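You operate a simulated robot arm through the tools that you are given. There is no shell and no other tool. Be economical: measure what you need, move in short steps, check, and stop when the job is done.

Carry out the task below with a simulated two-armed robot. There is one attempt and no reset: what you move stays moved.

TASK
Take the hairbrush from its drawer, change hands and lay it on the dresser.
Fine: The brush lies in the middle small drawer; shut the drawer again. Pass the brush from one hand to the other in the air. The other brushes stay in the drawer.

Only the result counts: the job must be done as asked and must still hold three seconds after the hand-in. Knocking over, shifting, dropping, spilling or breaking anything else fails it.

THE ROBOT
Two 7-joint arms with two-finger parallel grippers on one trunk, on a base that drives. Base frame: it is fixed to the floor where the robot stands at the start and does not move with it; the origin is under the middle of the robot, x ahead of it, y to its left, z up. Lengths are in mm, angles in degrees, forces in N, time in s.
The left shoulder is at the start at [60, 143, 931], the right one opposite. With the tool pointing down near the work surface each hand reaches from about 300 to 740 mm from the robot's upright axis, wherever it stands, measured 20 degrees to its own side. Places, roughly: middle small drawer [700, 0, 700]; dresser top [800, 0, 800]. Payload 1.57 kg a hand.
The TCP of each hand is the grasp point between the finger pads, 30 mm short of the fingertips. In the tool frame z runs along the fingers and y along their closing line. Largest opening 110 mm; finger width 24, thickness 12; the body of the gripper, 48 by 112 mm, starts 78 mm behind the TCP.
Orientation is that of the tool frame in the base frame, as [roll, pitch, yaw] about the fixed x, y, z axes, in that order (R = Rz(yaw) Ry(pitch) Rx(roll)). With the fingers straight down and closing along the base's y, the tool's x points along the base's -x, its y along +y and its z along -z.

THE INTERFACE
- The arms move only by the tool arm_command. It takes "left_steps", "right_steps" or both (then of equal length, played together; a hand with none holds still); each is a list of rows, each a list of 7 numbers: the shift along the tool's x, y, z in units of 300 mm (1.0 is 300 mm), then the turn, a rotation vector about the tool's x, y, z in units of 60 degrees (1.0 is 60 degrees), then the closure, from 0 (fully open) to 1 (shut). In form: [[dx, dy, dz, rx, ry, rz, hand], ...]. A call has 1 to 12 rows; each row is the pose to reach, as a shift and turn from the pose commanded when the call began, along the tool's axes at that moment. A call with a number of a shift or a turn outside -1 to 1 is refused whole. Rows are played at 5 a second. More than 50 mm and 8.6 degrees between two rows, or a gripper value outside its range, and nothing of the call is played. Where a pose cannot be reached the arm comes as near as it can. A force on the tool above 40 N (or 10 N above the force at the start of the call, whichever is more), or a blocked arm, ends the call early, and 0.2 s more pass. Each finger travels about 45 mm/s and halts on what it meets, pressing with about 42 N; the grip force reading is that of the motor and also rises with nothing between the fingers. The clock runs only during rows and for 0.2 s after the last one: add rows that repeat a pose to give the fingers time. It gives the time, the measured TCP pose, the force on the tool (base axes), the opening and the grip force at its end, in the units of the frame above (readings bear some noise), and new pictures: "views" is both (left out), scene, wrist or none (wrist: the cameras of the hands that moved).
- Cameras (640 x 400 px; columns grow to the right, rows downward): "scene" is now at [45.2, -10.1, 1541.8]; the picture's right is [-0.03, -1.00, 0.00], its down [-0.84, 0.02, -0.54] and it looks along [0.54, -0.02, -0.84] (base axes); focal length 286 px, centre (320, 200). "left" rides on the left gripper at [-36, 0, -80] in its tool frame; the picture's right is [0.00, -1.00, 0.00], its down [0.97, 0.00, -0.24] and it looks along [0.24, 0.00, 0.97] (tool axes); focal length 218 px, centre (320, 200). "right" rides on the right gripper at [-36, 0, -80] in its tool frame; the picture's right is [0.00, -1.00, 0.00], its down [0.97, 0.00, -0.24] and it looks along [0.24, 0.00, 0.97] (tool axes); focal length 218 px, centre (320, 200). There is no depth. A picture from a camera that has moved, and an enlarged one, comes with that camera's place and axes in the base frame and with its lens. The place of the scene camera against the robot may be out by one fixed shift of up to 25 mm in any direction.
- lift_body(by): slides the trunk up (or, below 0, down) by that many mm; the arms and the scene camera ride with it, the base frame stays. It gives what a move gives, with no picture.
- drive_base(legs): drives the robot by 1 to 6 legs, each [ahead, left, turn to the left] in mm, mm and degrees, along the robot's own axes; the way and the turn of a leg run together, so that a leg with both is an arc; at most 1500 mm and 180 degrees a leg. The arms and the cameras ride along, it lands a little off, and it stops where it bumps. It gives what a move gives, and a new picture of the scene camera.
- aim_head(pan, tilt): turns the head with the scene camera to pan (to the left, within 86 degrees either way) and tilt (down, from -29 to 69), counted from straight ahead of the robot. It gives what a move gives, and a new picture of the scene camera.
- close_up(camera, box): a new picture of the part [left, top, right, bottom] of that camera's present view, enlarged. No time passes.
- finish_job(): hands the job in; it is judged then, once.

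Go step by step. Nothing tells you exact positions but the pictures and the camera data: compare them with the known pose of the tool, close in by small moves and look again before you grip or let go. The budget is 120 turns and 170 pictures, counting those below and the enlarged ones. Unless the task says otherwise, let go and move clear before handing in.

The tools are called after ">>>" as name(argument=value, ...) on one line, values as JSON. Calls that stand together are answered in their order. arm_command: Moves the arms, as the interface text tells. Its arguments: {"type":"object","properties":{"left_steps":{"type":"array","items":{"type":"array","items":{"type":"number"}}},"right_steps":{"type":"array","items":{"type":"array","items":{"type":"number"}}},"views":{"type":"string","enum":["both","scene","wrist","none"]}},"required":[]} The other tools are called the same way: lift_body (by) slides the trunk up or down; drive_base (legs) drives the base; aim_head (pan, tilt) turns the head that bears the scene camera; close_up (camera, box) takes an enlarged picture of a part of a camera's view; finish_job () hands the job in.

At the start:

```text
time: 0.0
left_tool_pos: [544.2, 195.8, 1095.1]
left_tcp_rot: [-179.9, 0.2, -180.0]
left_contact_force: [0.0, -0.2, -0.1]
left_finger_gap: 109.9
left_grip_force: 0.1
right_tool_pos: [416.9, -197.7, 1106.6]
right_tcp_rot: [180.0, 0.0, 180.0]
right_contact_force: [-0.5, 0.1, 0.5]
right_finger_gap: 110.0
right_grip_force: 0.1
trunk travel left (down, up): [-530.0, 60.0]
robot x, y, heading: [-3.8, 1.9, 0.1]
head pan, tilt: [-1.7, 57.4]
```

scene: 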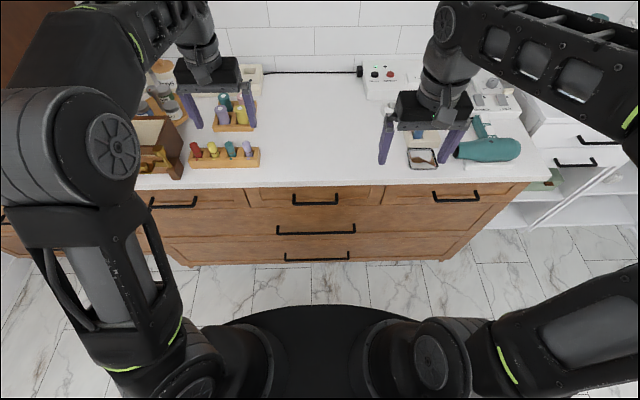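
right: 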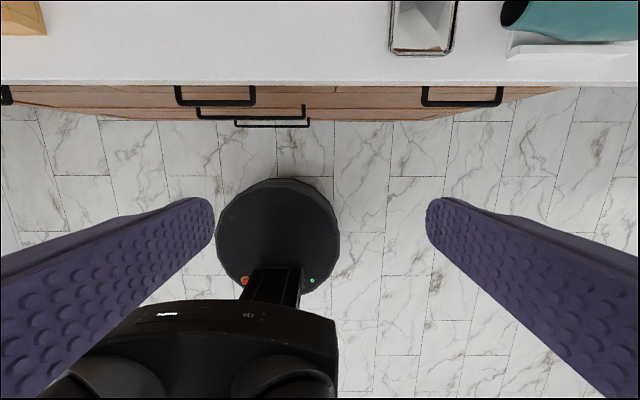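
left: 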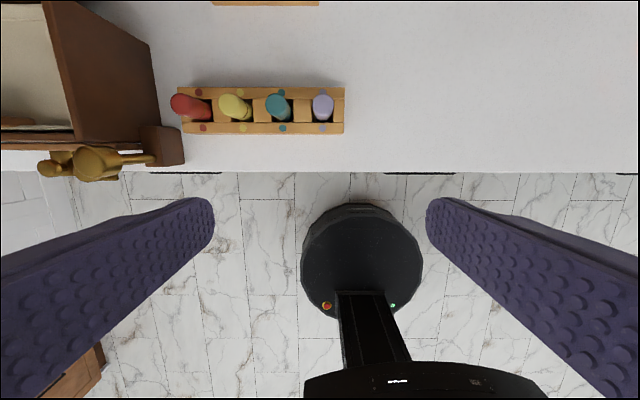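

I see the dresser with three small drawers on its top row; the middle one's handle is at about pixel (315,199). I'll look closer at the handle area and the dresser top before moving.

>>> close_up(camera="scene", box=[130, 60, 550, 270])

>>> close_up(camera="right", box=[0, 0, 640, 200])

```text
1.52 times, centred on (340, 165) of scene
camera zoom: at [45.2, -10.1, 1541.8], right [-0.03, -1.0, 0.0], down [-0.84, 0.02, -0.54], along [0.54, -0.02, -0.84], focal length 436 px, centre (290, 253)
```

zoom: 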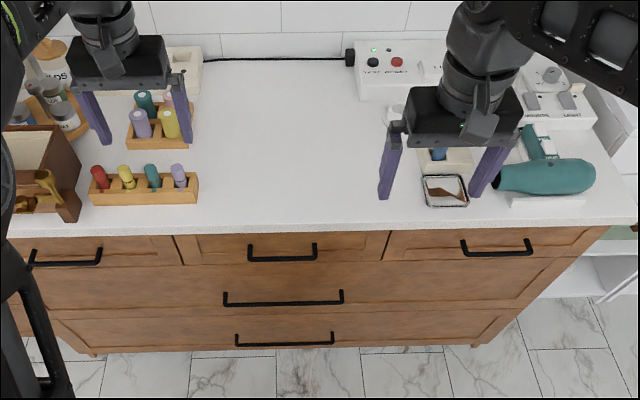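

```text
1.00 times, centred on (320, 100) of right
camera zoom: at [452.4, -197.7, 1186.2], right [0.0, -1.0, 0.0], down [-0.97, 0.0, 0.24], along [-0.24, 0.0, -0.97], focal length 218 px, centre (320, 300)
```

zoom: 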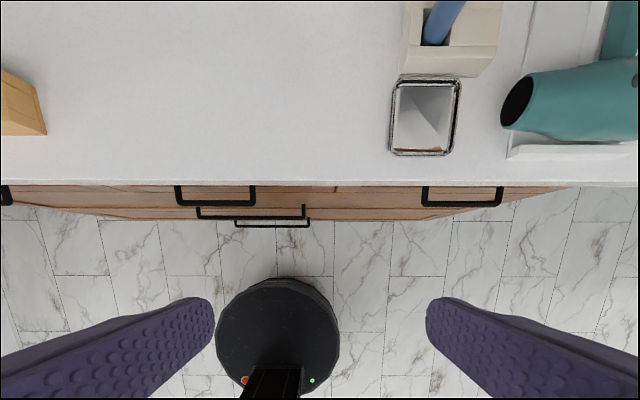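

The handle comes out at about [527, -11, 767], with the top's front edge at about x=545, z≈830. I'll back the base up to make room for pulling the drawer, then swing the right hand so that its fingers point forward.

>>> drive_base(legs=[[-180, 0, 0]])

```text
time: 1.5
left_tool_pos: [365.9, 193.8, 1094.7]
left_tcp_rot: [180.0, 0.2, 179.8]
left_contact_force: [-1.1, -0.6, 0.2]
left_finger_gap: 110.0
left_grip_force: 0.1
right_tool_pos: [237.0, -198.6, 1107.3]
right_tcp_rot: [180.0, 0.1, 179.8]
right_contact_force: [-0.3, 0.3, 0.4]
right_finger_gap: 110.0
right_grip_force: 0.0
trunk travel left (down, up): [-530.0, 60.0]
robot x, y, heading: [-179.3, -0.5, -0.5]
head pan, tilt: [-1.7, 57.4]
camera scene: at [-133.6, -10.0, 1541.9], right [-0.03, -1.0, 0.0], down [-0.84, 0.03, -0.54], along [0.54, -0.02, -0.84], focal length 286 px, centre (320, 200)
```

scene: 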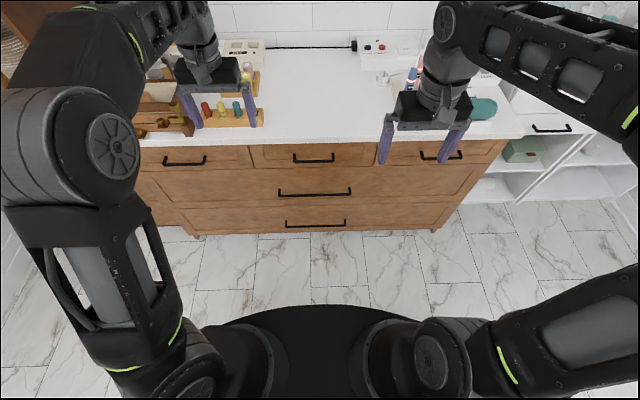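

The robot backed up cleanly. Now I turn the right hand's fingers forward while bringing it to the middle.

>>> arm_command(right_steps=[[-0.09, 0.07, 0.03, 0, -0.142, 0, 0], [-0.18, 0.14, 0.06, 0, -0.285, 0, 0], [-0.27, 0.21, 0.09, 0, -0.428, 0, 0], [-0.36, 0.28, 0.12, 0, -0.571, 0, 0], [-0.45, 0.35, 0.15, 0, -0.714, 0, 0], [-0.54, 0.42, 0.18, 0, -0.857, 0, 0], [-0.6, 0.5, 0.2, 0, -1, 0, 0], [-0.6, 0.5, 0.2, 0, -1, 0, 0]], views="both")

```text
time: 3.3
left_tool_pos: [366.7, 195.0, 1094.2]
left_tcp_rot: [-180.0, 0.1, 179.8]
left_contact_force: [0.6, 0.1, -0.1]
left_finger_gap: 110.1
left_grip_force: 0.0
right_tool_pos: [417.2, -51.2, 1043.4]
right_tcp_rot: [180.0, 59.9, 179.8]
right_contact_force: [0.0, -0.7, 0.3]
right_finger_gap: 110.0
right_grip_force: 0.0
trunk travel left (down, up): [-530.0, 60.0]
robot x, y, heading: [-176.2, -0.2, -0.2]
head pan, tilt: [-1.7, 57.4]
camera scene: at [-132.6, -10.2, 1541.9], right [-0.03, -1.0, 0.0], down [-0.84, 0.03, -0.54], along [0.54, -0.02, -0.84], focal length 286 px, centre (320, 200)
camera right: at [366.0, -50.0, 1114.5], right [0.0, -1.0, 0.0], down [-0.69, 0.0, -0.72], along [0.72, 0.0, -0.69], focal length 218 px, centre (320, 200)
```

scene: 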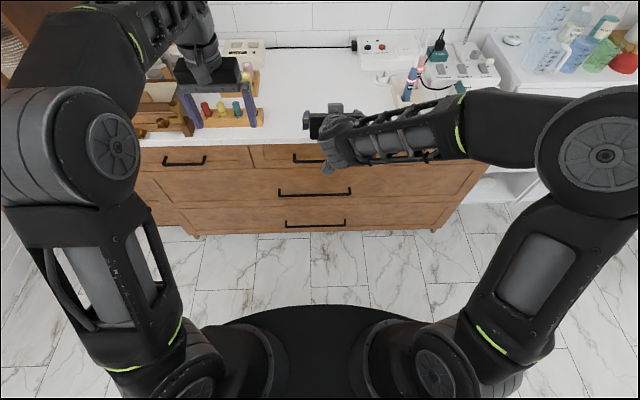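
right: 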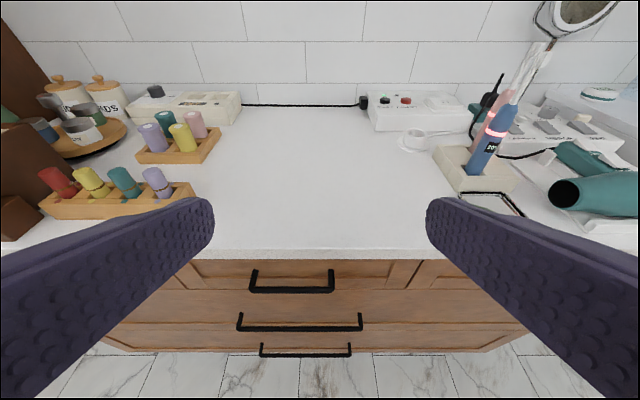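

Triangulating both wrist views, the bar is at about [528, -2, 750], about 140 mm long, standing 35 mm off a front at x≈563. I finish turning the right hand level and lower it.

>>> arm_command(right_steps=[[0.11, 0.033, 0.066, 0, -0.1, 0, 0], [0.22, 0.066, 0.132, 0, -0.2, 0, 0], [0.33, 0.1, 0.2, 0, -0.3, 0, 0.2], [0.44, 0.13, 0.264, 0, -0.4, 0, 0.4], [0.552, 0.163, 0.33, 0, -0.5, 0, 0.5], [0.552, 0.163, 0.33, 0, -0.5, 0, 0.5]], views="none")

>>> arm_command(right_steps=[[0, 0, 0, 0, 0, 0.142, 0.5], [0, 0, 0, 0, 0, 0.285, 0.5], [0, 0, 0, 0, 0, 0.428, 0.5], [0, 0, 0, 0, 0, 0.571, 0.5], [0, 0, 0, 0, 0, 0.714, 0.5], [0, 0, 0, 0, 0, 0.857, 0.5], [0, 0, 0, 0, 0, 1, 0.5], [0, 0, 0, 0, 0, 1, 0.5]], views="both")

```text
time: 4.7
left_tool_pos: [367.2, 195.5, 1094.5]
left_tcp_rot: [-180.0, 0.2, 179.7]
left_contact_force: [-0.6, 0.3, 1.2]
left_finger_gap: 110.1
left_grip_force: 0.1
right_tool_pos: [454.1, 17.1, 867.0]
right_tcp_rot: [-136.4, 89.9, -136.7]
right_contact_force: [-1.0, -0.2, 0.1]
right_finger_gap: 54.9
right_grip_force: 0.1
right hand out of reach, approached as far as the arm can: row 5, 6
trunk travel left (down, up): [-530.0, 60.0]
robot x, y, heading: [-178.9, -3.3, -0.0]
head pan, tilt: [-1.7, 57.4]
```

```text
time: 6.5
left_tool_pos: [367.7, 195.0, 1093.9]
left_tcp_rot: [-180.0, 0.1, 179.8]
left_contact_force: [-0.1, -0.4, -0.5]
left_finger_gap: 110.0
left_grip_force: 0.0
right_tool_pos: [513.1, 67.4, 976.0]
right_tcp_rot: [97.1, 33.7, 91.3]
right_contact_force: [0.1, -0.5, 1.5]
right_finger_gap: 54.9
right_grip_force: 0.0
right hand out of reach, approached as far as the arm can: row 1, 2, 3, 4, 5, 6, 7, 8
trunk travel left (down, up): [-530.0, 60.0]
robot x, y, heading: [-178.1, -0.8, -0.2]
head pan, tilt: [-1.7, 57.4]
camera scene: at [-131.9, -9.7, 1541.8], right [-0.03, -1.0, 0.0], down [-0.84, 0.03, -0.54], along [0.54, -0.02, -0.84], focal length 286 px, centre (320, 200)
camera right: at [435.0, 42.5, 1003.6], right [-0.11, -0.55, -0.82], down [-0.26, 0.82, -0.51], along [0.96, 0.15, -0.24], focal length 218 px, centre (320, 200)
```

scene: 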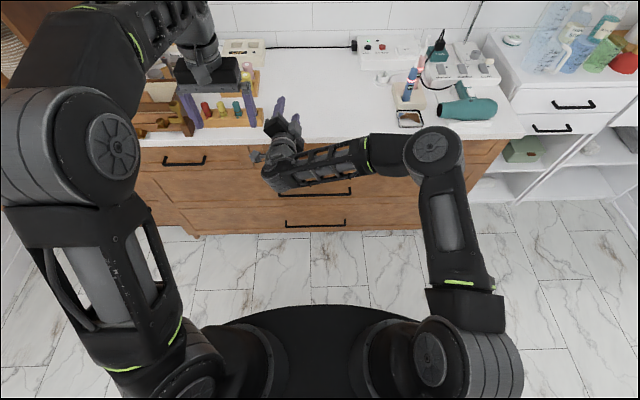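
right: 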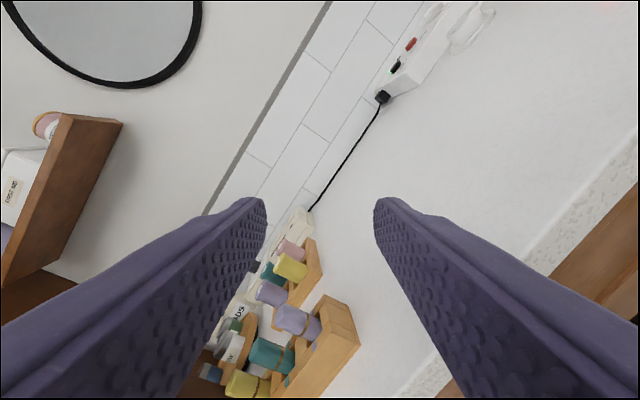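

The right arm could not make the level, rolled pose so close in, so it ended twisted in free air. I'll undo the roll and push the hand further ahead of the robot, where the wrist has more room.

>>> drive_base(legs=[[-200, 0, 0]])

>>> arm_command(right_steps=[[0, 0, 0.1, 0, 0, -0.142, 0.5], [0, 0, 0.2, 0, 0, -0.285, 0.5], [0, 0, 0.3, 0, 0, -0.428, 0.5], [0, 0, 0.4, 0, 0, -0.571, 0.5], [0, 0, 0.5, 0, 0, -0.714, 0.5], [0, 0, 0.5, 0, 0, -0.857, 0.5], [0, 0, 0.5, 0, 0, -1, 0.5], [0, 0, 0.5, 0, 0, -1, 0.5]], views="both")

```text
time: 8.1
left_tool_pos: [163.9, 195.0, 1094.3]
left_tcp_rot: [-180.0, 0.2, 179.8]
left_contact_force: [-0.3, -0.3, 0.1]
left_finger_gap: 110.0
left_grip_force: 0.1
right_tool_pos: [310.7, 69.3, 976.6]
right_tcp_rot: [97.2, 33.9, 91.2]
right_contact_force: [-0.9, 0.2, -0.5]
right_finger_gap: 54.9
right_grip_force: 0.0
trunk travel left (down, up): [-530.0, 60.0]
robot x, y, heading: [-380.8, 0.6, 0.1]
head pan, tilt: [-1.7, 57.4]
camera scene: at [-335.8, -9.1, 1541.9], right [-0.03, -1.0, 0.0], down [-0.84, 0.03, -0.54], along [0.54, -0.02, -0.84], focal length 286 px, centre (320, 200)
```

scene: 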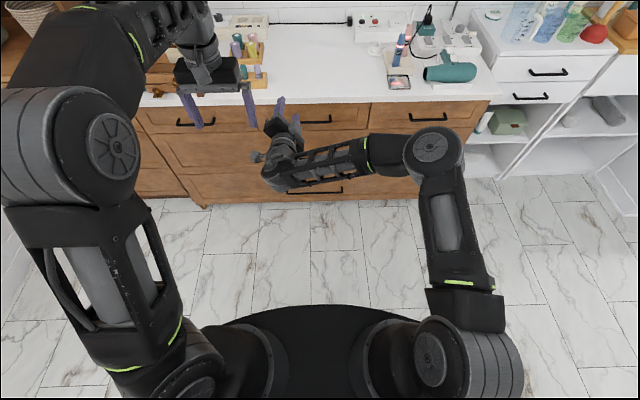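

```text
time: 9.9
left_tool_pos: [164.9, 194.3, 1095.0]
left_tcp_rot: [-180.0, 0.2, 179.8]
left_contact_force: [-1.1, 0.6, 0.6]
left_finger_gap: 110.0
left_grip_force: 0.1
right_tool_pos: [461.2, 60.7, 958.6]
right_tcp_rot: [-145.2, 82.7, -147.7]
right_contact_force: [0.9, -0.1, 0.2]
right_finger_gap: 55.0
right_grip_force: 0.1
trunk travel left (down, up): [-530.0, 60.0]
robot x, y, heading: [-378.9, 0.4, -0.0]
head pan, tilt: [-1.7, 57.4]
camera scene: at [-334.3, -9.2, 1541.9], right [-0.03, -1.0, 0.0], down [-0.84, 0.03, -0.54], along [0.54, -0.02, -0.84], focal length 286 px, centre (320, 200)
camera right: at [385.9, 67.4, 1001.4], right [-0.04, -1.0, 0.07], down [-0.34, -0.05, -0.94], along [0.94, -0.06, -0.34], focal length 218 px, centre (320, 200)
```

scene: 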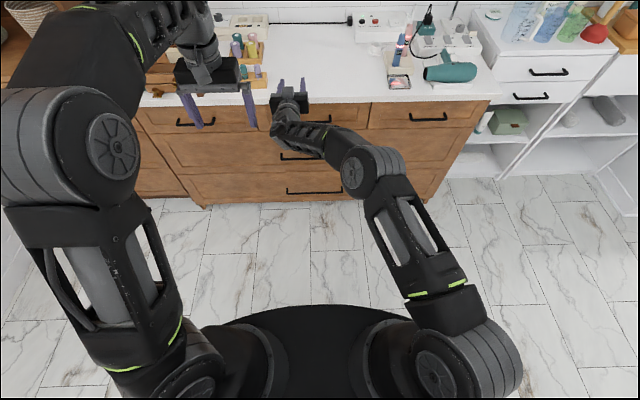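
right: 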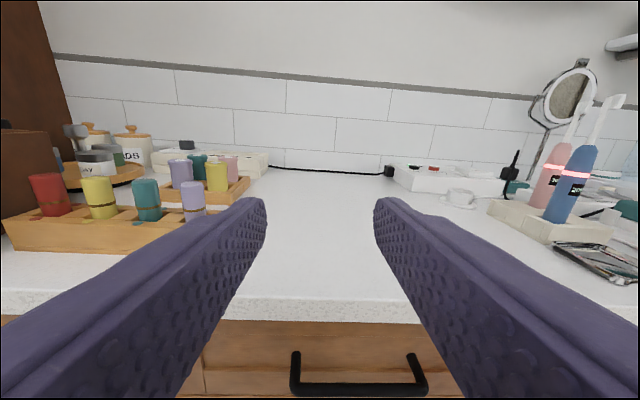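

Backed off, the level pose works and the hand now points forward with the handle visible below. Next I roll the hand so its fingers close vertically, and lower it.

>>> arm_command(right_steps=[[0.05, -0.03, 0, 0, 0, 0.142, 0.5], [0.1, -0.06, 0, 0, 0, 0.285, 0.5], [0.15, -0.09, 0, 0, 0, 0.428, 0.5], [0.2, -0.12, 0, 0, 0, 0.571, 0.5], [0.25, -0.15, 0, 0, 0, 0.714, 0.5], [0.3, -0.18, 0, 0, 0, 0.857, 0.5], [0.33, -0.2, 0, 0, 0, 1, 0.5], [0.33, -0.2, 0, 0, 0, 1, 0.5]], views="wrist")

```text
time: 11.7
left_tool_pos: [166.2, 194.2, 1093.5]
left_tcp_rot: [180.0, 0.1, 179.8]
left_contact_force: [0.0, 0.4, 0.4]
left_finger_gap: 110.1
left_grip_force: 0.0
right_tool_pos: [472.5, 20.7, 893.9]
right_tcp_rot: [100.1, 34.8, 91.5]
right_contact_force: [-0.1, 0.0, -0.2]
right_finger_gap: 54.9
right_grip_force: 0.1
right hand out of reach, approached as far as the arm can: row 6, 7, 8
trunk travel left (down, up): [-530.0, 60.0]
robot x, y, heading: [-383.3, -0.1, -0.4]
head pan, tilt: [-1.7, 57.4]
camera right: at [394.4, -2.0, 924.9], right [-0.16, -0.57, -0.81], down [-0.26, 0.82, -0.52], along [0.95, 0.12, -0.28], focal length 218 px, centre (320, 200)
```

right: 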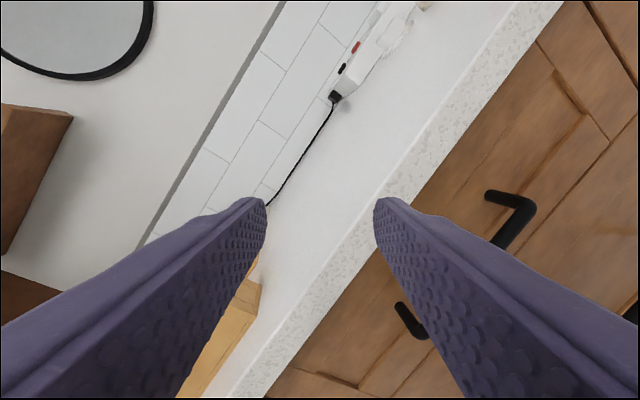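

Positive roll stops at about 55°, so I'll try the other direction.

>>> arm_command(right_steps=[[0, 0, 0, 0, 0, -0.142, 0.5], [0, 0, 0, 0, 0, -0.285, 0.5], [0, 0, 0, 0, 0, -0.428, 0.5], [0, 0, 0, 0, 0, -0.571, 0.5], [0, 0, 0, 0, 0, -0.714, 0.5], [0, 0, 0, 0, 0, -0.857, 0.5], [0, 0, 0, 0, 0, -1, 0.5]], views="none")

>>> arm_command(right_steps=[[0, 0, 0, 0, 0, -0.142, 0.5], [0, 0, 0, 0, 0, -0.285, 0.5], [0, 0, 0, 0, 0, -0.428, 0.5], [0, 0, 0, 0, 0, -0.571, 0.5], [0, 0, 0, 0, 0, -0.714, 0.5], [0, 0, 0, 0, 0, -0.857, 0.5], [0, 0, 0, 0, 0, -1, 0.5]], views="wrist")

```text
time: 13.3
left_tool_pos: [165.3, 195.1, 1093.5]
left_tcp_rot: [180.0, 0.2, 179.8]
left_contact_force: [-0.5, -0.1, 0.5]
left_finger_gap: 110.1
left_grip_force: 0.0
right_tool_pos: [474.3, 19.5, 894.2]
right_tcp_rot: [-147.6, 80.0, -151.4]
right_contact_force: [0.1, 0.2, 0.2]
right_finger_gap: 55.2
right_grip_force: 0.0
trunk travel left (down, up): [-530.0, 60.0]
robot x, y, heading: [-379.7, 3.2, -0.4]
head pan, tilt: [-1.7, 57.4]
```

```text
time: 14.9
left_tool_pos: [165.7, 194.5, 1093.6]
left_tcp_rot: [-179.9, 0.2, 179.8]
left_contact_force: [0.5, -0.4, -0.2]
left_finger_gap: 109.9
left_grip_force: 0.1
right_tool_pos: [475.5, 19.2, 894.0]
right_tcp_rot: [-99.2, 24.3, -98.3]
right_contact_force: [0.1, 0.0, -0.2]
right_finger_gap: 55.0
right_grip_force: 0.1
trunk travel left (down, up): [-530.0, 60.0]
robot x, y, heading: [-377.8, 3.1, -0.1]
head pan, tilt: [-1.7, 57.4]
camera right: at [401.3, 59.0, 919.2], right [0.1, -0.43, 0.9], down [-0.36, -0.86, -0.37], along [0.93, -0.29, -0.24], focal length 218 px, centre (320, 200)
```

right: 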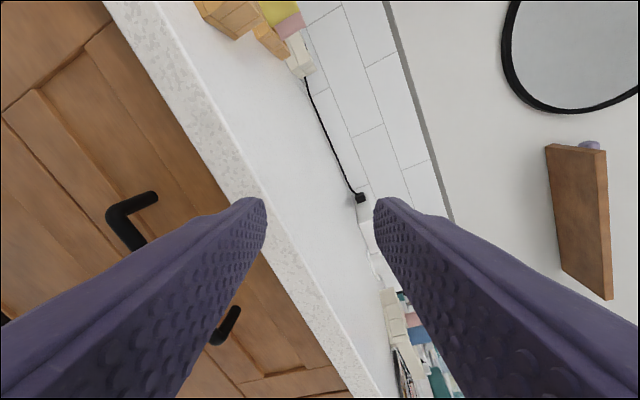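

Negative roll works. I finish the roll to level and lower to handle height, still short of the bar.

>>> arm_command(right_steps=[[0.054, 0.082, 0.008, 0.024, -0.02, -0.084, 0.5], [0.108, 0.164, 0.017, 0.048, -0.04, -0.168, 0.5], [0.162, 0.246, 0.025, 0.072, -0.06, -0.251, 0.5], [0.217, 0.329, 0.033, 0.096, -0.08, -0.335, 0.5], [0.271, 0.411, 0.042, 0.12, -0.1, -0.419, 0.5], [0.271, 0.411, 0.042, 0.12, -0.1, -0.419, 0.5]], views="both")

```text
time: 16.3
left_tool_pos: [165.1, 195.3, 1094.3]
left_tcp_rot: [179.9, 0.0, 179.8]
left_contact_force: [-1.3, 0.4, 0.7]
left_finger_gap: 109.9
left_grip_force: 0.1
right_tool_pos: [447.3, -10.6, 756.8]
right_tcp_rot: [-90.1, -0.2, -90.0]
right_contact_force: [0.2, 0.1, 0.3]
right_finger_gap: 55.0
right_grip_force: 0.1
right hand out of reach, approached as far as the arm can: row 4, 5, 6
trunk travel left (down, up): [-530.0, 60.0]
robot x, y, heading: [-382.0, 2.4, -0.4]
head pan, tilt: [-1.7, 57.4]
camera scene: at [-334.8, -8.3, 1541.9], right [-0.03, -1.0, 0.0], down [-0.84, 0.03, -0.54], along [0.54, -0.02, -0.84], focal length 286 px, centre (320, 200)
camera right: at [367.0, 26.3, 754.5], right [0.0, 0.0, 1.0], down [-0.24, -0.97, 0.0], along [0.97, -0.24, 0.0], focal length 218 px, centre (320, 200)
```

scene: 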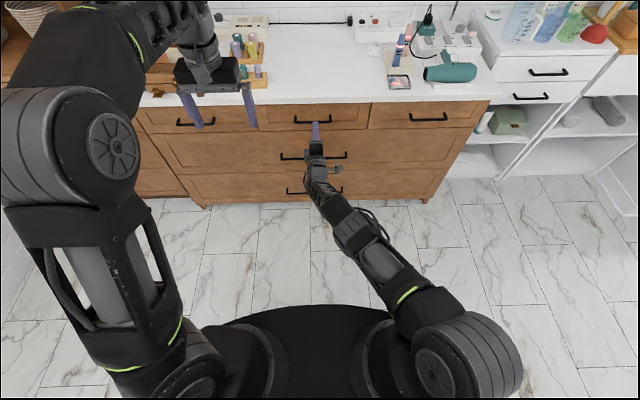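
right: 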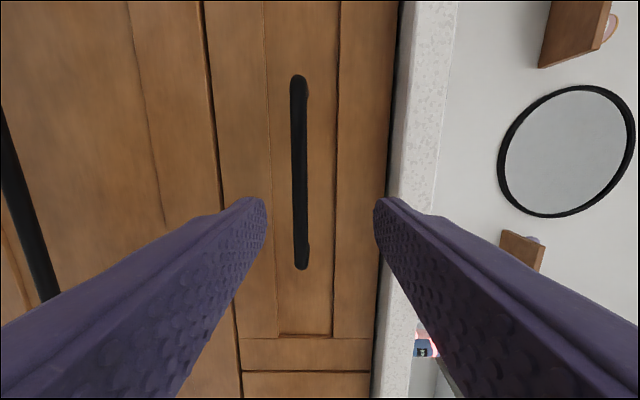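

The hand is level with its fingers above and below; the bar sits about 15 mm below the finger centre, at z≈741. I lower the hand 15 mm, then drive in.

>>> arm_command(right_steps=[[0, 0.05, -0.02, 0, 0, 0, 0.5], [0, 0.05, -0.02, 0, 0, 0, 0.5]], views="none")

>>> drive_base(legs=[[60, 0, 0]])

>>> close_up(camera="right", box=[0, 0, 640, 400])

```text
time: 16.9
left_tool_pos: [164.7, 194.4, 1094.6]
left_tcp_rot: [180.0, 0.0, 179.8]
left_contact_force: [0.8, -0.4, -1.2]
left_finger_gap: 110.1
left_grip_force: 0.1
right_tool_pos: [440.3, -13.2, 739.7]
right_tcp_rot: [-90.1, -0.2, -89.9]
right_contact_force: [-0.1, 0.5, -0.3]
right_finger_gap: 55.1
right_grip_force: 0.1
trunk travel left (down, up): [-530.0, 60.0]
robot x, y, heading: [-378.5, 2.3, -0.0]
head pan, tilt: [-1.7, 57.4]
```

```text
time: 17.9
left_tool_pos: [228.4, 194.4, 1093.4]
left_tcp_rot: [180.0, -0.1, 179.8]
left_contact_force: [1.1, 0.1, -0.5]
left_finger_gap: 109.8
left_grip_force: 0.1
right_tool_pos: [501.7, -13.9, 738.1]
right_tcp_rot: [-90.2, -0.1, -89.9]
right_contact_force: [-0.3, 0.1, -0.1]
right_finger_gap: 55.0
right_grip_force: 0.0
trunk travel left (down, up): [-530.0, 60.0]
robot x, y, heading: [-314.5, -0.0, -0.2]
head pan, tilt: [-1.7, 57.4]
camera scene: at [-271.1, -9.3, 1541.8], right [-0.03, -1.0, 0.0], down [-0.84, 0.03, -0.54], along [0.54, -0.02, -0.84], focal length 286 px, centre (320, 200)
```

scene: 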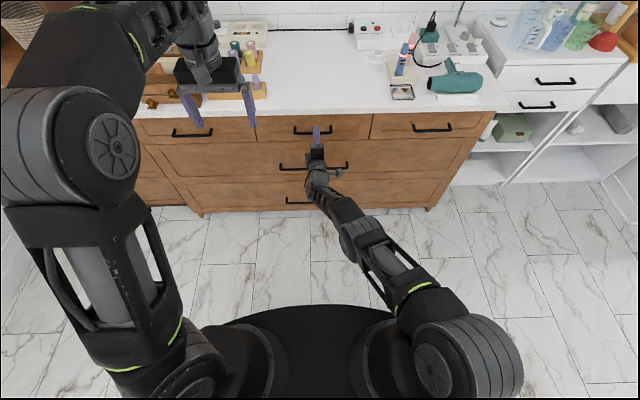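

```text
1.00 times, centred on (320, 200) of right
camera zoom: at [422.3, 23.0, 738.1], right [0.0, 0.0, 1.0], down [-0.24, -0.97, 0.0], along [0.97, -0.24, 0.0], focal length 218 px, centre (320, 200)
```

zoom: 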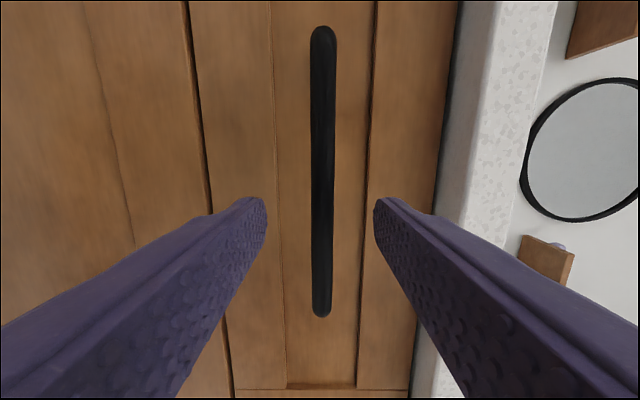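

The bar is centred between the fingers. I slide in 22 mm and close on it.

>>> arm_command(right_steps=[[0, 0, 0.035, 0, 0, 0, 0.5], [0, 0, 0.073, 0, 0, 0, 0.5], [0, 0, 0.073, 0, 0, 0, 0.75], [0, 0, 0.073, 0, 0, 0, 1], [0, 0, 0.073, 0, 0, 0, 1], [0, 0, 0.073, 0, 0, 0, 1], [0, 0, 0.073, 0, 0, 0, 1]], views="wrist")

```text
time: 19.5
left_tool_pos: [226.9, 196.5, 1094.0]
left_tcp_rot: [-179.9, 0.1, 179.7]
left_contact_force: [0.4, -0.5, -0.5]
left_finger_gap: 110.2
left_grip_force: 0.1
right_tool_pos: [501.4, -13.8, 740.7]
right_tcp_rot: [-90.1, -0.1, -90.1]
right_contact_force: [-0.3, 0.0, 0.8]
right_finger_gap: 11.7
right_grip_force: 29.4
right hand out of reach, approached as far as the arm can: row 1, 2, 3, 4, 5, 6, 7
trunk travel left (down, up): [-530.0, 60.0]
robot x, y, heading: [-319.6, 2.2, -0.2]
head pan, tilt: [-1.7, 57.4]
camera right: at [421.5, 23.0, 739.3], right [0.0, 0.0, 1.0], down [-0.24, -0.97, 0.0], along [0.97, -0.24, 0.0], focal length 218 px, centre (320, 200)
```

right: 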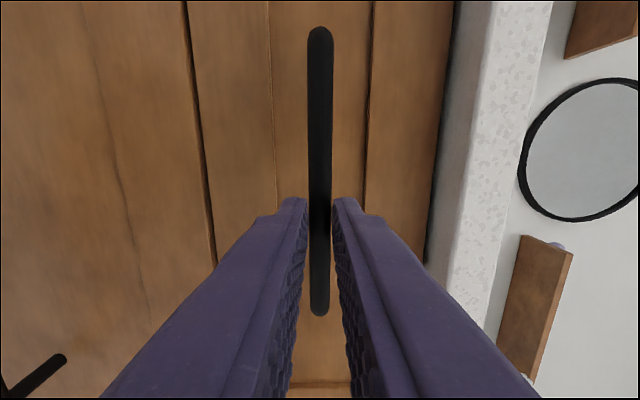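

The arm is at its reach limit, so only the tips hold the bar. I open, drive in 20 mm more and close again for a better hold.

>>> arm_command(right_steps=[[0, 0, 0, 0, 0, 0, 0.6], [0, 0, 0, 0, 0, 0, 0.6], [0, 0, 0, 0, 0, 0, 0.6]], views="none")

>>> drive_base(legs=[[24, 0, 0]])

>>> arm_command(right_steps=[[0, 0, 0, 0, 0, 0, 0.8], [0, 0, 0, 0, 0, 0, 1], [0, 0, 0, 0, 0, 0, 1], [0, 0, 0, 0, 0, 0, 1], [0, 0, 0, 0, 0, 0, 1]], views="wrist")

```text
time: 20.3
left_tool_pos: [227.1, 194.9, 1093.1]
left_tcp_rot: [-179.9, 0.1, 179.8]
left_contact_force: [0.8, 0.2, 0.7]
left_finger_gap: 110.0
left_grip_force: 0.0
right_tool_pos: [500.5, -14.0, 739.3]
right_tcp_rot: [-90.1, -0.1, -90.0]
right_contact_force: [0.4, 0.1, 0.4]
right_finger_gap: 44.1
right_grip_force: 0.1
trunk travel left (down, up): [-530.0, 60.0]
robot x, y, heading: [-320.2, 1.4, -0.3]
head pan, tilt: [-1.7, 57.4]
```

```text
time: 21.1
left_tool_pos: [252.4, 195.5, 1092.7]
left_tcp_rot: [180.0, 0.0, 179.8]
left_contact_force: [0.1, 0.3, -0.2]
left_finger_gap: 110.2
left_grip_force: 0.1
right_tool_pos: [525.8, -13.3, 738.2]
right_tcp_rot: [-90.2, 0.0, -90.1]
right_contact_force: [0.6, 0.4, -1.2]
right_finger_gap: 44.0
right_grip_force: 0.0
trunk travel left (down, up): [-530.0, 60.0]
robot x, y, heading: [-291.3, 1.4, -0.5]
head pan, tilt: [-1.7, 57.4]
camera scene: at [-247.3, -9.4, 1541.8], right [-0.03, -1.0, 0.0], down [-0.84, 0.03, -0.54], along [0.54, -0.02, -0.84], focal length 286 px, centre (320, 200)
```

scene: 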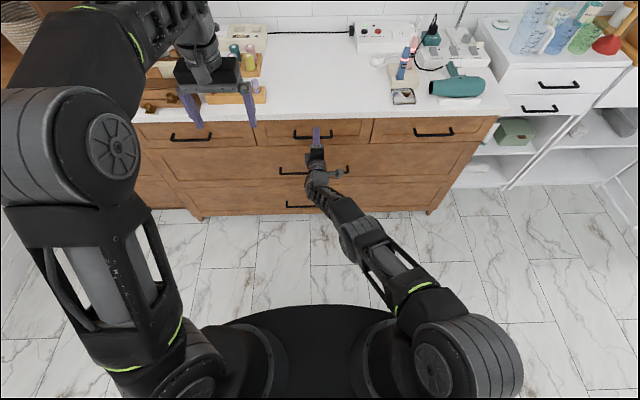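

```text
time: 22.3
left_tool_pos: [250.7, 194.7, 1094.4]
left_tcp_rot: [-179.9, 0.1, 179.9]
left_contact_force: [-0.5, 0.9, 0.2]
left_finger_gap: 110.0
left_grip_force: 0.0
right_tool_pos: [525.0, -14.1, 740.4]
right_tcp_rot: [-90.1, -0.2, -89.9]
right_contact_force: [0.5, -0.3, 0.9]
right_finger_gap: 11.7
right_grip_force: 28.9
trunk travel left (down, up): [-530.0, 60.0]
robot x, y, heading: [-294.6, -1.9, -0.3]
head pan, tilt: [-1.7, 57.4]
camera right: at [445.1, 22.9, 739.2], right [0.0, 0.0, 1.0], down [-0.24, -0.97, 0.0], along [0.97, -0.24, 0.0], focal length 218 px, centre (320, 200)
```

right: 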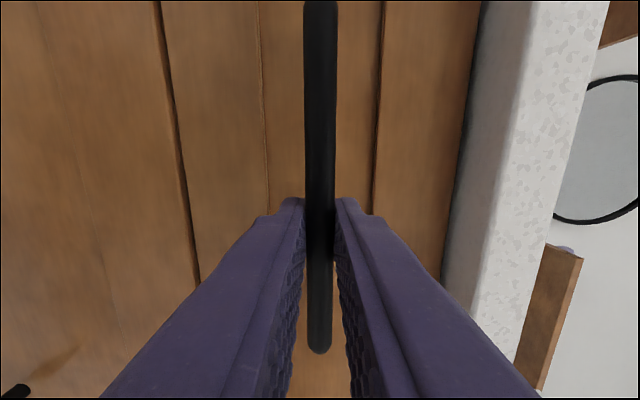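

Now it has a firm hold. I pull by driving back in a small test leg.

>>> drive_base(legs=[[-80, 0, 0]])

```text
time: 23.4
left_tool_pos: [171.2, 195.9, 1093.7]
left_tcp_rot: [180.0, 0.2, 179.5]
left_contact_force: [-0.7, -0.5, 0.6]
left_finger_gap: 110.1
left_grip_force: 0.1
right_tool_pos: [444.9, -13.8, 739.0]
right_tcp_rot: [-90.2, -0.2, -89.9]
right_contact_force: [0.1, 7.9, -0.1]
right_finger_gap: 12.0
right_grip_force: 28.3
trunk travel left (down, up): [-530.0, 60.0]
robot x, y, heading: [-371.0, 1.6, -0.3]
head pan, tilt: [-1.7, 57.4]
camera scene: at [-329.6, -8.2, 1541.9], right [-0.04, -1.0, 0.0], down [-0.84, 0.03, -0.54], along [0.54, -0.02, -0.84], focal length 286 px, centre (320, 200)
```

scene: 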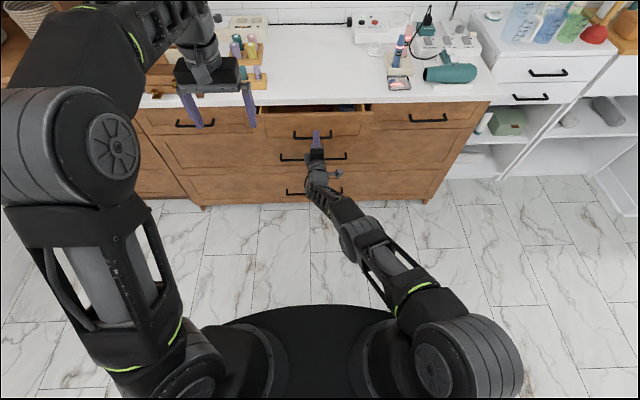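

The drawer follows, opened 80 mm. I pull another 100 mm.

>>> drive_base(legs=[[-100, 0, 0]])

>>> close_up(camera="scene", box=[220, 80, 420, 205])

```text
time: 24.5
left_tool_pos: [70.8, 194.5, 1095.1]
left_tcp_rot: [180.0, 0.3, 179.5]
left_contact_force: [0.3, -1.6, -0.4]
left_finger_gap: 110.0
left_grip_force: 0.0
right_tool_pos: [346.9, -14.4, 740.5]
right_tcp_rot: [-90.2, -0.2, -90.0]
right_contact_force: [-0.7, 1.6, 2.4]
right_finger_gap: 11.6
right_grip_force: 29.2
trunk travel left (down, up): [-530.0, 60.0]
robot x, y, heading: [-471.8, 2.3, -0.7]
head pan, tilt: [-1.7, 57.4]
camera scene: at [-428.7, -8.2, 1541.9], right [-0.04, -1.0, 0.0], down [-0.84, 0.03, -0.54], along [0.54, -0.02, -0.84], focal length 286 px, centre (320, 200)
```

scene: 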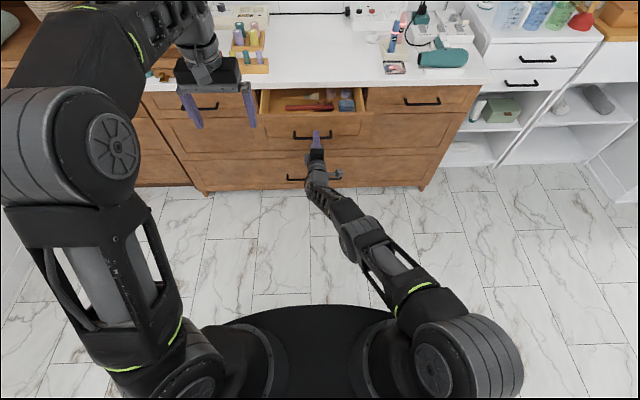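

```text
3.20 times, centred on (320, 142) of scene
camera zoom: at [-428.7, -8.2, 1541.9], right [-0.04, -1.0, 0.0], down [-0.84, 0.03, -0.54], along [0.54, -0.02, -0.84], focal length 916 px, centre (320, 384)
```

zoom: 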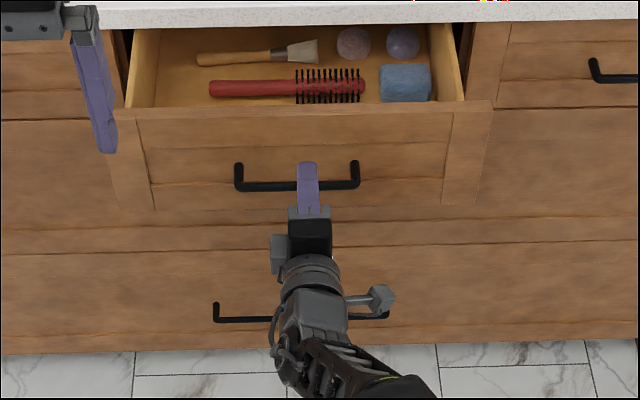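

I see the red hairbrush lying across the drawer, with a paintbrush, sponge and balls around it. It still sits under the top's overhang, at x≈590, so I pull the drawer out about 120 mm more.

>>> drive_base(legs=[[-70, 0, 0], [-50, 0, 0]])

>>> close_up(camera="scene", box=[220, 60, 420, 185])

```text
time: 26.0
left_tool_pos: [-48.4, 195.6, 1094.6]
left_tcp_rot: [180.0, 0.2, 179.6]
left_contact_force: [0.4, -1.4, -0.7]
left_finger_gap: 109.9
left_grip_force: 0.0
right_tool_pos: [225.0, -12.1, 740.9]
right_tcp_rot: [-90.2, -0.2, -90.1]
right_contact_force: [-1.7, 5.0, 4.5]
right_finger_gap: 11.9
right_grip_force: 29.2
trunk travel left (down, up): [-530.0, 60.0]
robot x, y, heading: [-593.8, 3.3, -0.4]
head pan, tilt: [-1.7, 57.4]
camera scene: at [-549.2, -7.0, 1541.9], right [-0.04, -1.0, 0.0], down [-0.84, 0.03, -0.54], along [0.54, -0.02, -0.84], focal length 286 px, centre (320, 200)
```

scene: 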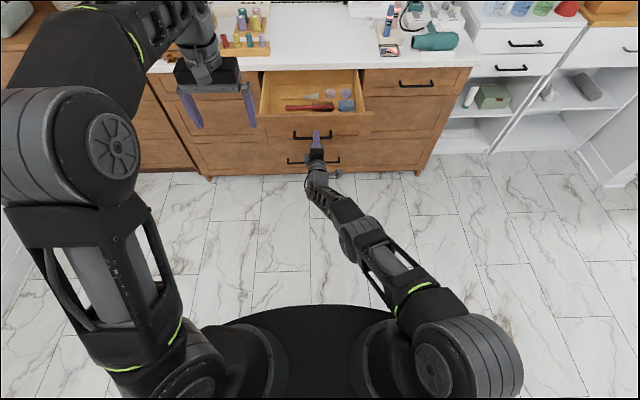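

```text
3.20 times, centred on (320, 122) of scene
camera zoom: at [-549.2, -7.0, 1541.9], right [-0.04, -1.0, 0.0], down [-0.84, 0.03, -0.54], along [0.54, -0.02, -0.84], focal length 916 px, centre (320, 448)
```

zoom: 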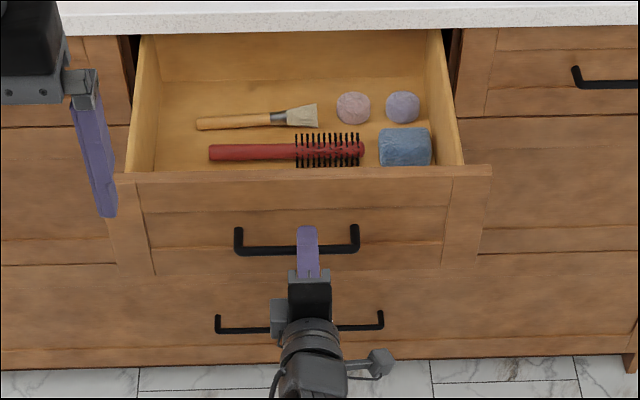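

The drawer is open 300 mm and the brush lies along y, at x≈480, with its handle from y≈+110 to −10 and its head to the right. I release the handle and back away.

>>> arm_command(right_steps=[[0, 0, 0, 0, 0, 0, 0.8], [0, 0, 0, 0, 0, 0, 0.6], [0, 0, 0, 0, 0, 0, 0.5], [0, 0, 0, 0, 0, 0, 0.5]], views="none")

>>> drive_base(legs=[[-120, 0, 0]])

```text
time: 27.0
left_tool_pos: [-46.9, 195.3, 1094.6]
left_tcp_rot: [-179.9, 0.0, 179.8]
left_contact_force: [0.4, 0.1, -0.5]
left_finger_gap: 110.1
left_grip_force: 0.1
right_tool_pos: [226.3, -12.9, 740.7]
right_tcp_rot: [-90.2, -0.3, -90.1]
right_contact_force: [0.0, 0.0, -0.3]
right_finger_gap: 55.0
right_grip_force: 0.2
trunk travel left (down, up): [-530.0, 60.0]
robot x, y, heading: [-594.4, 1.2, -0.4]
head pan, tilt: [-1.7, 57.4]
```

```text
time: 28.3
left_tool_pos: [-164.8, 194.6, 1095.8]
left_tcp_rot: [179.9, 0.2, 179.4]
left_contact_force: [-1.1, 0.8, 0.1]
left_finger_gap: 110.0
left_grip_force: 0.1
right_tool_pos: [107.2, -14.1, 740.5]
right_tcp_rot: [-90.3, -0.2, -90.2]
right_contact_force: [0.3, -1.1, 0.3]
right_finger_gap: 55.0
right_grip_force: 0.1
trunk travel left (down, up): [-530.0, 60.0]
robot x, y, heading: [-707.3, 3.8, -0.3]
head pan, tilt: [-1.7, 57.4]
camera scene: at [-666.6, -6.6, 1541.9], right [-0.04, -1.0, 0.0], down [-0.84, 0.03, -0.54], along [0.54, -0.02, -0.84], focal length 286 px, centre (320, 200)
```

scene: 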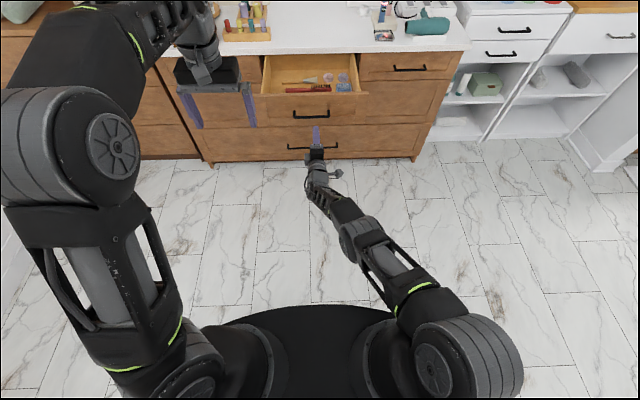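

Clear of the handle. I now raise the right hand and turn its fingers downward, closing along x.

>>> arm_command(right_steps=[[0, -0.085, -0.07, -0.142, 0, 0, 0.3], [0, -0.17, -0.14, -0.285, 0, 0, 0.3], [0, -0.255, -0.21, -0.428, 0, 0, 0.3], [0, -0.34, -0.28, -0.571, 0, 0, 0.3], [0, -0.425, -0.35, -0.714, 0, 0, 0.3], [0, -0.51, -0.43, -0.857, 0, 0, 0.3], [0, -0.6, -0.5, -1, 0, 0, 0.3], [0, -0.6, -0.5, -1, 0, 0, 0.3]], views="none")

>>> arm_command(right_steps=[[0, 0.018, -0.07, -0.125, 0, 0, 0.3], [0, 0.036, -0.14, -0.25, 0, 0, 0.3], [0, 0.055, -0.2, -0.375, 0, 0, 0.3], [0, 0.073, -0.27, -0.5, 0, 0, 0.3], [0, 0.073, -0.27, -0.5, 0, 0, 0.3]], views="scene")

```text
time: 30.1
left_tool_pos: [-163.3, 193.5, 1093.5]
left_tcp_rot: [180.0, 0.1, 179.4]
left_contact_force: [-1.0, -0.8, -0.3]
left_finger_gap: 109.9
left_grip_force: 0.1
right_tool_pos: [-40.5, -13.1, 920.0]
right_tcp_rot: [-150.2, -0.1, -90.2]
right_contact_force: [-1.2, -1.3, 0.5]
right_finger_gap: 77.0
right_grip_force: 0.0
trunk travel left (down, up): [-530.0, 60.0]
robot x, y, heading: [-710.9, 4.3, -0.7]
head pan, tilt: [-1.7, 57.4]
```

```text
time: 31.3
left_tool_pos: [-164.4, 196.0, 1093.7]
left_tcp_rot: [-180.0, 0.1, 179.4]
left_contact_force: [0.2, 0.1, 0.1]
left_finger_gap: 110.1
left_grip_force: 0.0
right_tool_pos: [-99.7, -15.3, 980.0]
right_tcp_rot: [179.6, 0.0, -90.2]
right_contact_force: [-0.1, 0.3, -0.1]
right_finger_gap: 76.8
right_grip_force: 0.1
trunk travel left (down, up): [-530.0, 60.0]
robot x, y, heading: [-707.6, 5.7, -0.8]
head pan, tilt: [-1.7, 57.4]
camera scene: at [-664.8, -6.7, 1541.9], right [-0.04, -1.0, 0.0], down [-0.84, 0.03, -0.54], along [0.54, -0.02, -0.84], focal length 286 px, centre (320, 200)
```

scene: 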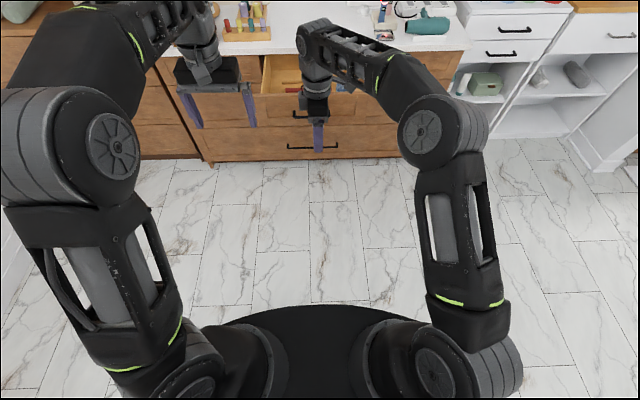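

The right hand points down, ready for the brush. I drive forward so that it hovers above the open drawer.

>>> drive_base(legs=[[300, 0, 0.6], [250, 0, 0]])

>>> close_up(camera="right", box=[0, 0, 640, 400])

```text
time: 34.8
left_tool_pos: [390.3, 200.4, 1093.9]
left_tcp_rot: [180.0, 0.2, 180.0]
left_contact_force: [0.4, -0.9, 0.1]
left_finger_gap: 110.2
left_grip_force: 0.0
right_tool_pos: [456.2, -8.9, 978.1]
right_tcp_rot: [179.8, -0.2, -89.6]
right_contact_force: [0.1, -0.2, 0.3]
right_finger_gap: 77.0
right_grip_force: 0.1
trunk travel left (down, up): [-530.0, 60.0]
robot x, y, heading: [-157.6, 3.9, 0.0]
head pan, tilt: [-1.7, 57.4]
camera scene: at [-108.3, -6.1, 1541.8], right [-0.03, -1.0, 0.0], down [-0.84, 0.02, -0.54], along [0.54, -0.02, -0.84], focal length 286 px, centre (320, 200)
```

scene: 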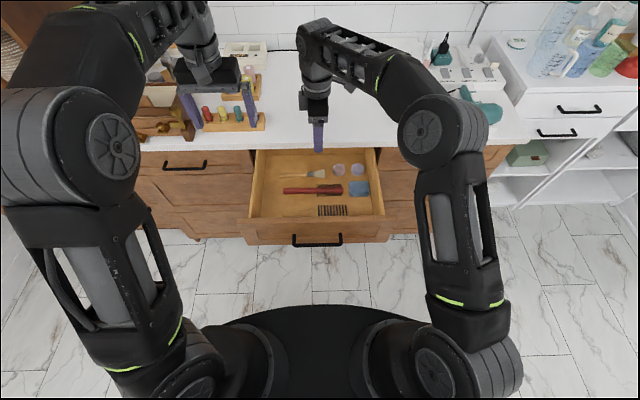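

```text
1.00 times, centred on (320, 200) of right
camera zoom: at [456.8, 28.4, 1057.7], right [1.0, 0.01, 0.0], down [0.01, -0.97, 0.24], along [0.0, -0.24, -0.97], focal length 218 px, centre (320, 200)
```

zoom: 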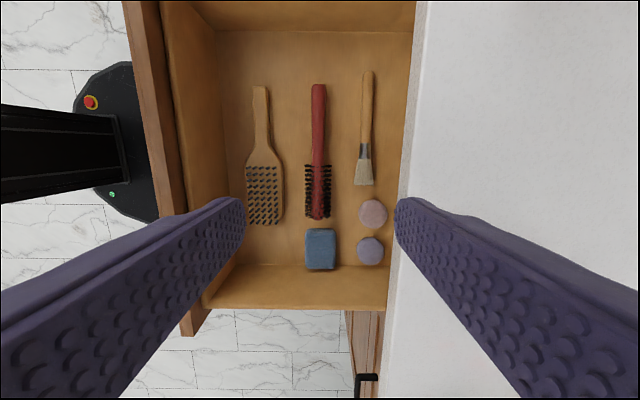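

There is also a wooden paddle-shaped brush near the front of the drawer, so I need a closer look to tell which one is the hairbrush.

>>> close_up(camera="right", box=[210, 60, 430, 290])

>>> close_up(camera="scene", box=[240, 140, 400, 250])

```text
1.74 times, centred on (320, 175) of right
camera zoom: at [456.8, 28.4, 1057.7], right [1.0, 0.01, 0.0], down [0.01, -0.97, 0.24], along [0.0, -0.24, -0.97], focal length 380 px, centre (320, 244)
```

zoom: 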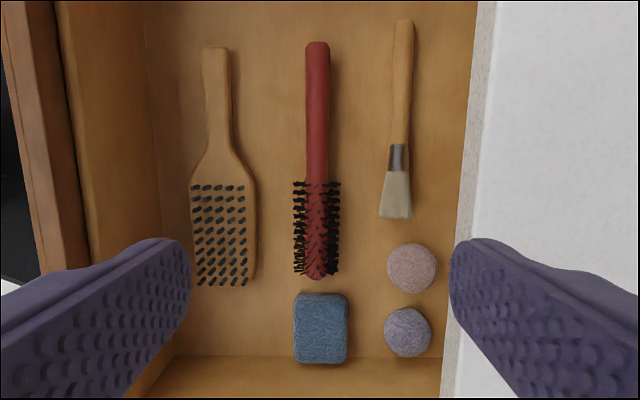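

```text
3.64 times, centred on (320, 195) of scene
camera zoom: at [-108.3, -6.1, 1541.8], right [-0.03, -1.0, 0.0], down [-0.84, 0.02, -0.54], along [0.54, -0.02, -0.84], focal length 1041 px, centre (320, 218)
```

zoom: 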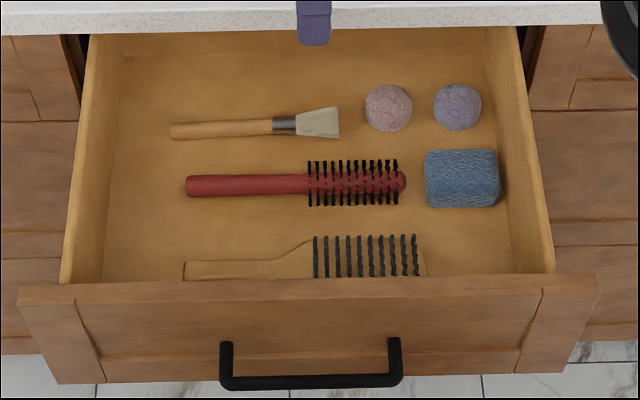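

Three brushes: a wooden paddle hairbrush with pins, a red round brush and a paintbrush. I take the paddle one as "the hairbrush". Its handle is at x≈362, from y≈27 to 115, with the head towards −y. I lower above its neck end at y≈42.

>>> arm_command(right_steps=[[-0.04, 0.08, 0.08, 0, 0, 0, 0.4], [-0.085, 0.16, 0.16, 0, 0, 0, 0.45], [-0.13, 0.24, 0.25, 0, 0, 0, 0.45], [-0.17, 0.313, 0.36, 0, 0, 0, 0.45], [-0.17, 0.313, 0.5, 0, 0, 0, 0.45], [-0.17, 0.313, 0.5, 0, 0, 0, 0.45]], views="both")

```text
time: 36.1
left_tool_pos: [388.7, 199.7, 1094.4]
left_tcp_rot: [180.0, 0.2, -180.0]
left_contact_force: [0.3, 0.0, -0.5]
left_finger_gap: 109.9
left_grip_force: 0.0
right_tool_pos: [361.6, 39.7, 829.9]
right_tcp_rot: [179.8, -0.2, -89.6]
right_contact_force: [-0.8, 0.5, -0.5]
right_finger_gap: 60.6
right_grip_force: 0.1
trunk travel left (down, up): [-530.0, 60.0]
robot x, y, heading: [-157.3, 2.2, 0.3]
head pan, tilt: [-1.7, 57.4]
camera scene: at [-110.1, -6.1, 1541.9], right [-0.03, -1.0, 0.0], down [-0.84, 0.02, -0.54], along [0.54, -0.02, -0.84], focal length 286 px, centre (320, 200)
camera right: at [362.2, 77.2, 909.0], right [1.0, 0.01, 0.0], down [0.01, -0.97, 0.24], along [0.0, -0.24, -0.97], focal length 218 px, centre (320, 200)
```

scene: 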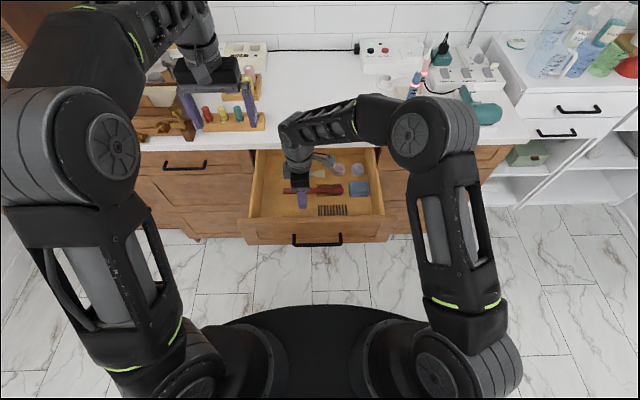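
right: 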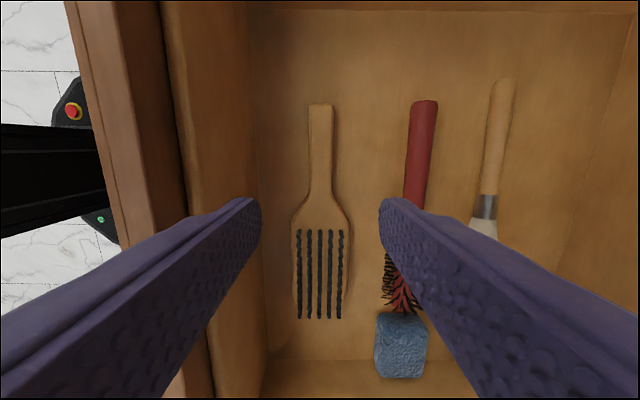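

The hand is lined up over the neck of the handle (handle centre col 321, target row). I descend into the drawer.

>>> arm_command(right_steps=[[0, 0, 0.12, 0, 0, 0, 0.45], [0, 0, 0.22, 0, 0, 0, 0.45], [0, 0, 0.3, 0, 0, 0, 0.45], [0, 0, 0.35, 0, 0, 0, 0.45], [0, 0, 0.387, 0, 0, 0, 0.45], [0, 0, 0.387, 0, 0, 0, 0.45]], views="wrist")

```text
time: 37.5
left_tool_pos: [388.7, 200.0, 1093.5]
left_tcp_rot: [180.0, 0.2, 179.9]
left_contact_force: [0.6, -0.5, -0.6]
left_finger_gap: 110.0
left_grip_force: 0.1
right_tool_pos: [361.6, 40.9, 714.3]
right_tcp_rot: [180.0, 0.0, -89.7]
right_contact_force: [-0.7, -0.9, 7.3]
right_finger_gap: 60.0
right_grip_force: 0.0
trunk travel left (down, up): [-530.0, 60.0]
robot x, y, heading: [-156.6, 5.3, -0.1]
head pan, tilt: [-1.7, 57.4]
camera right: at [361.8, 77.6, 793.1], right [1.0, 0.01, 0.0], down [0.01, -0.97, 0.24], along [0.0, -0.24, -0.97], focal length 218 px, centre (320, 200)
```

right: 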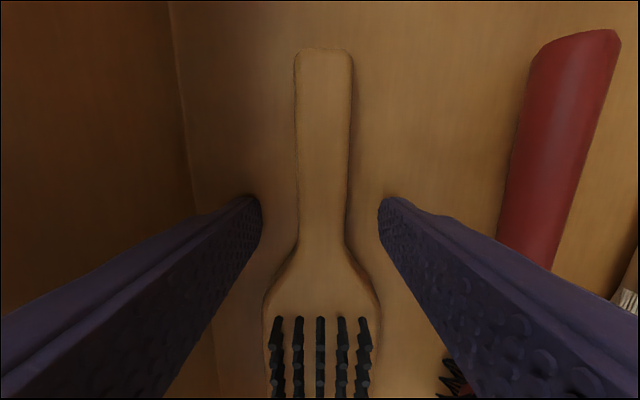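

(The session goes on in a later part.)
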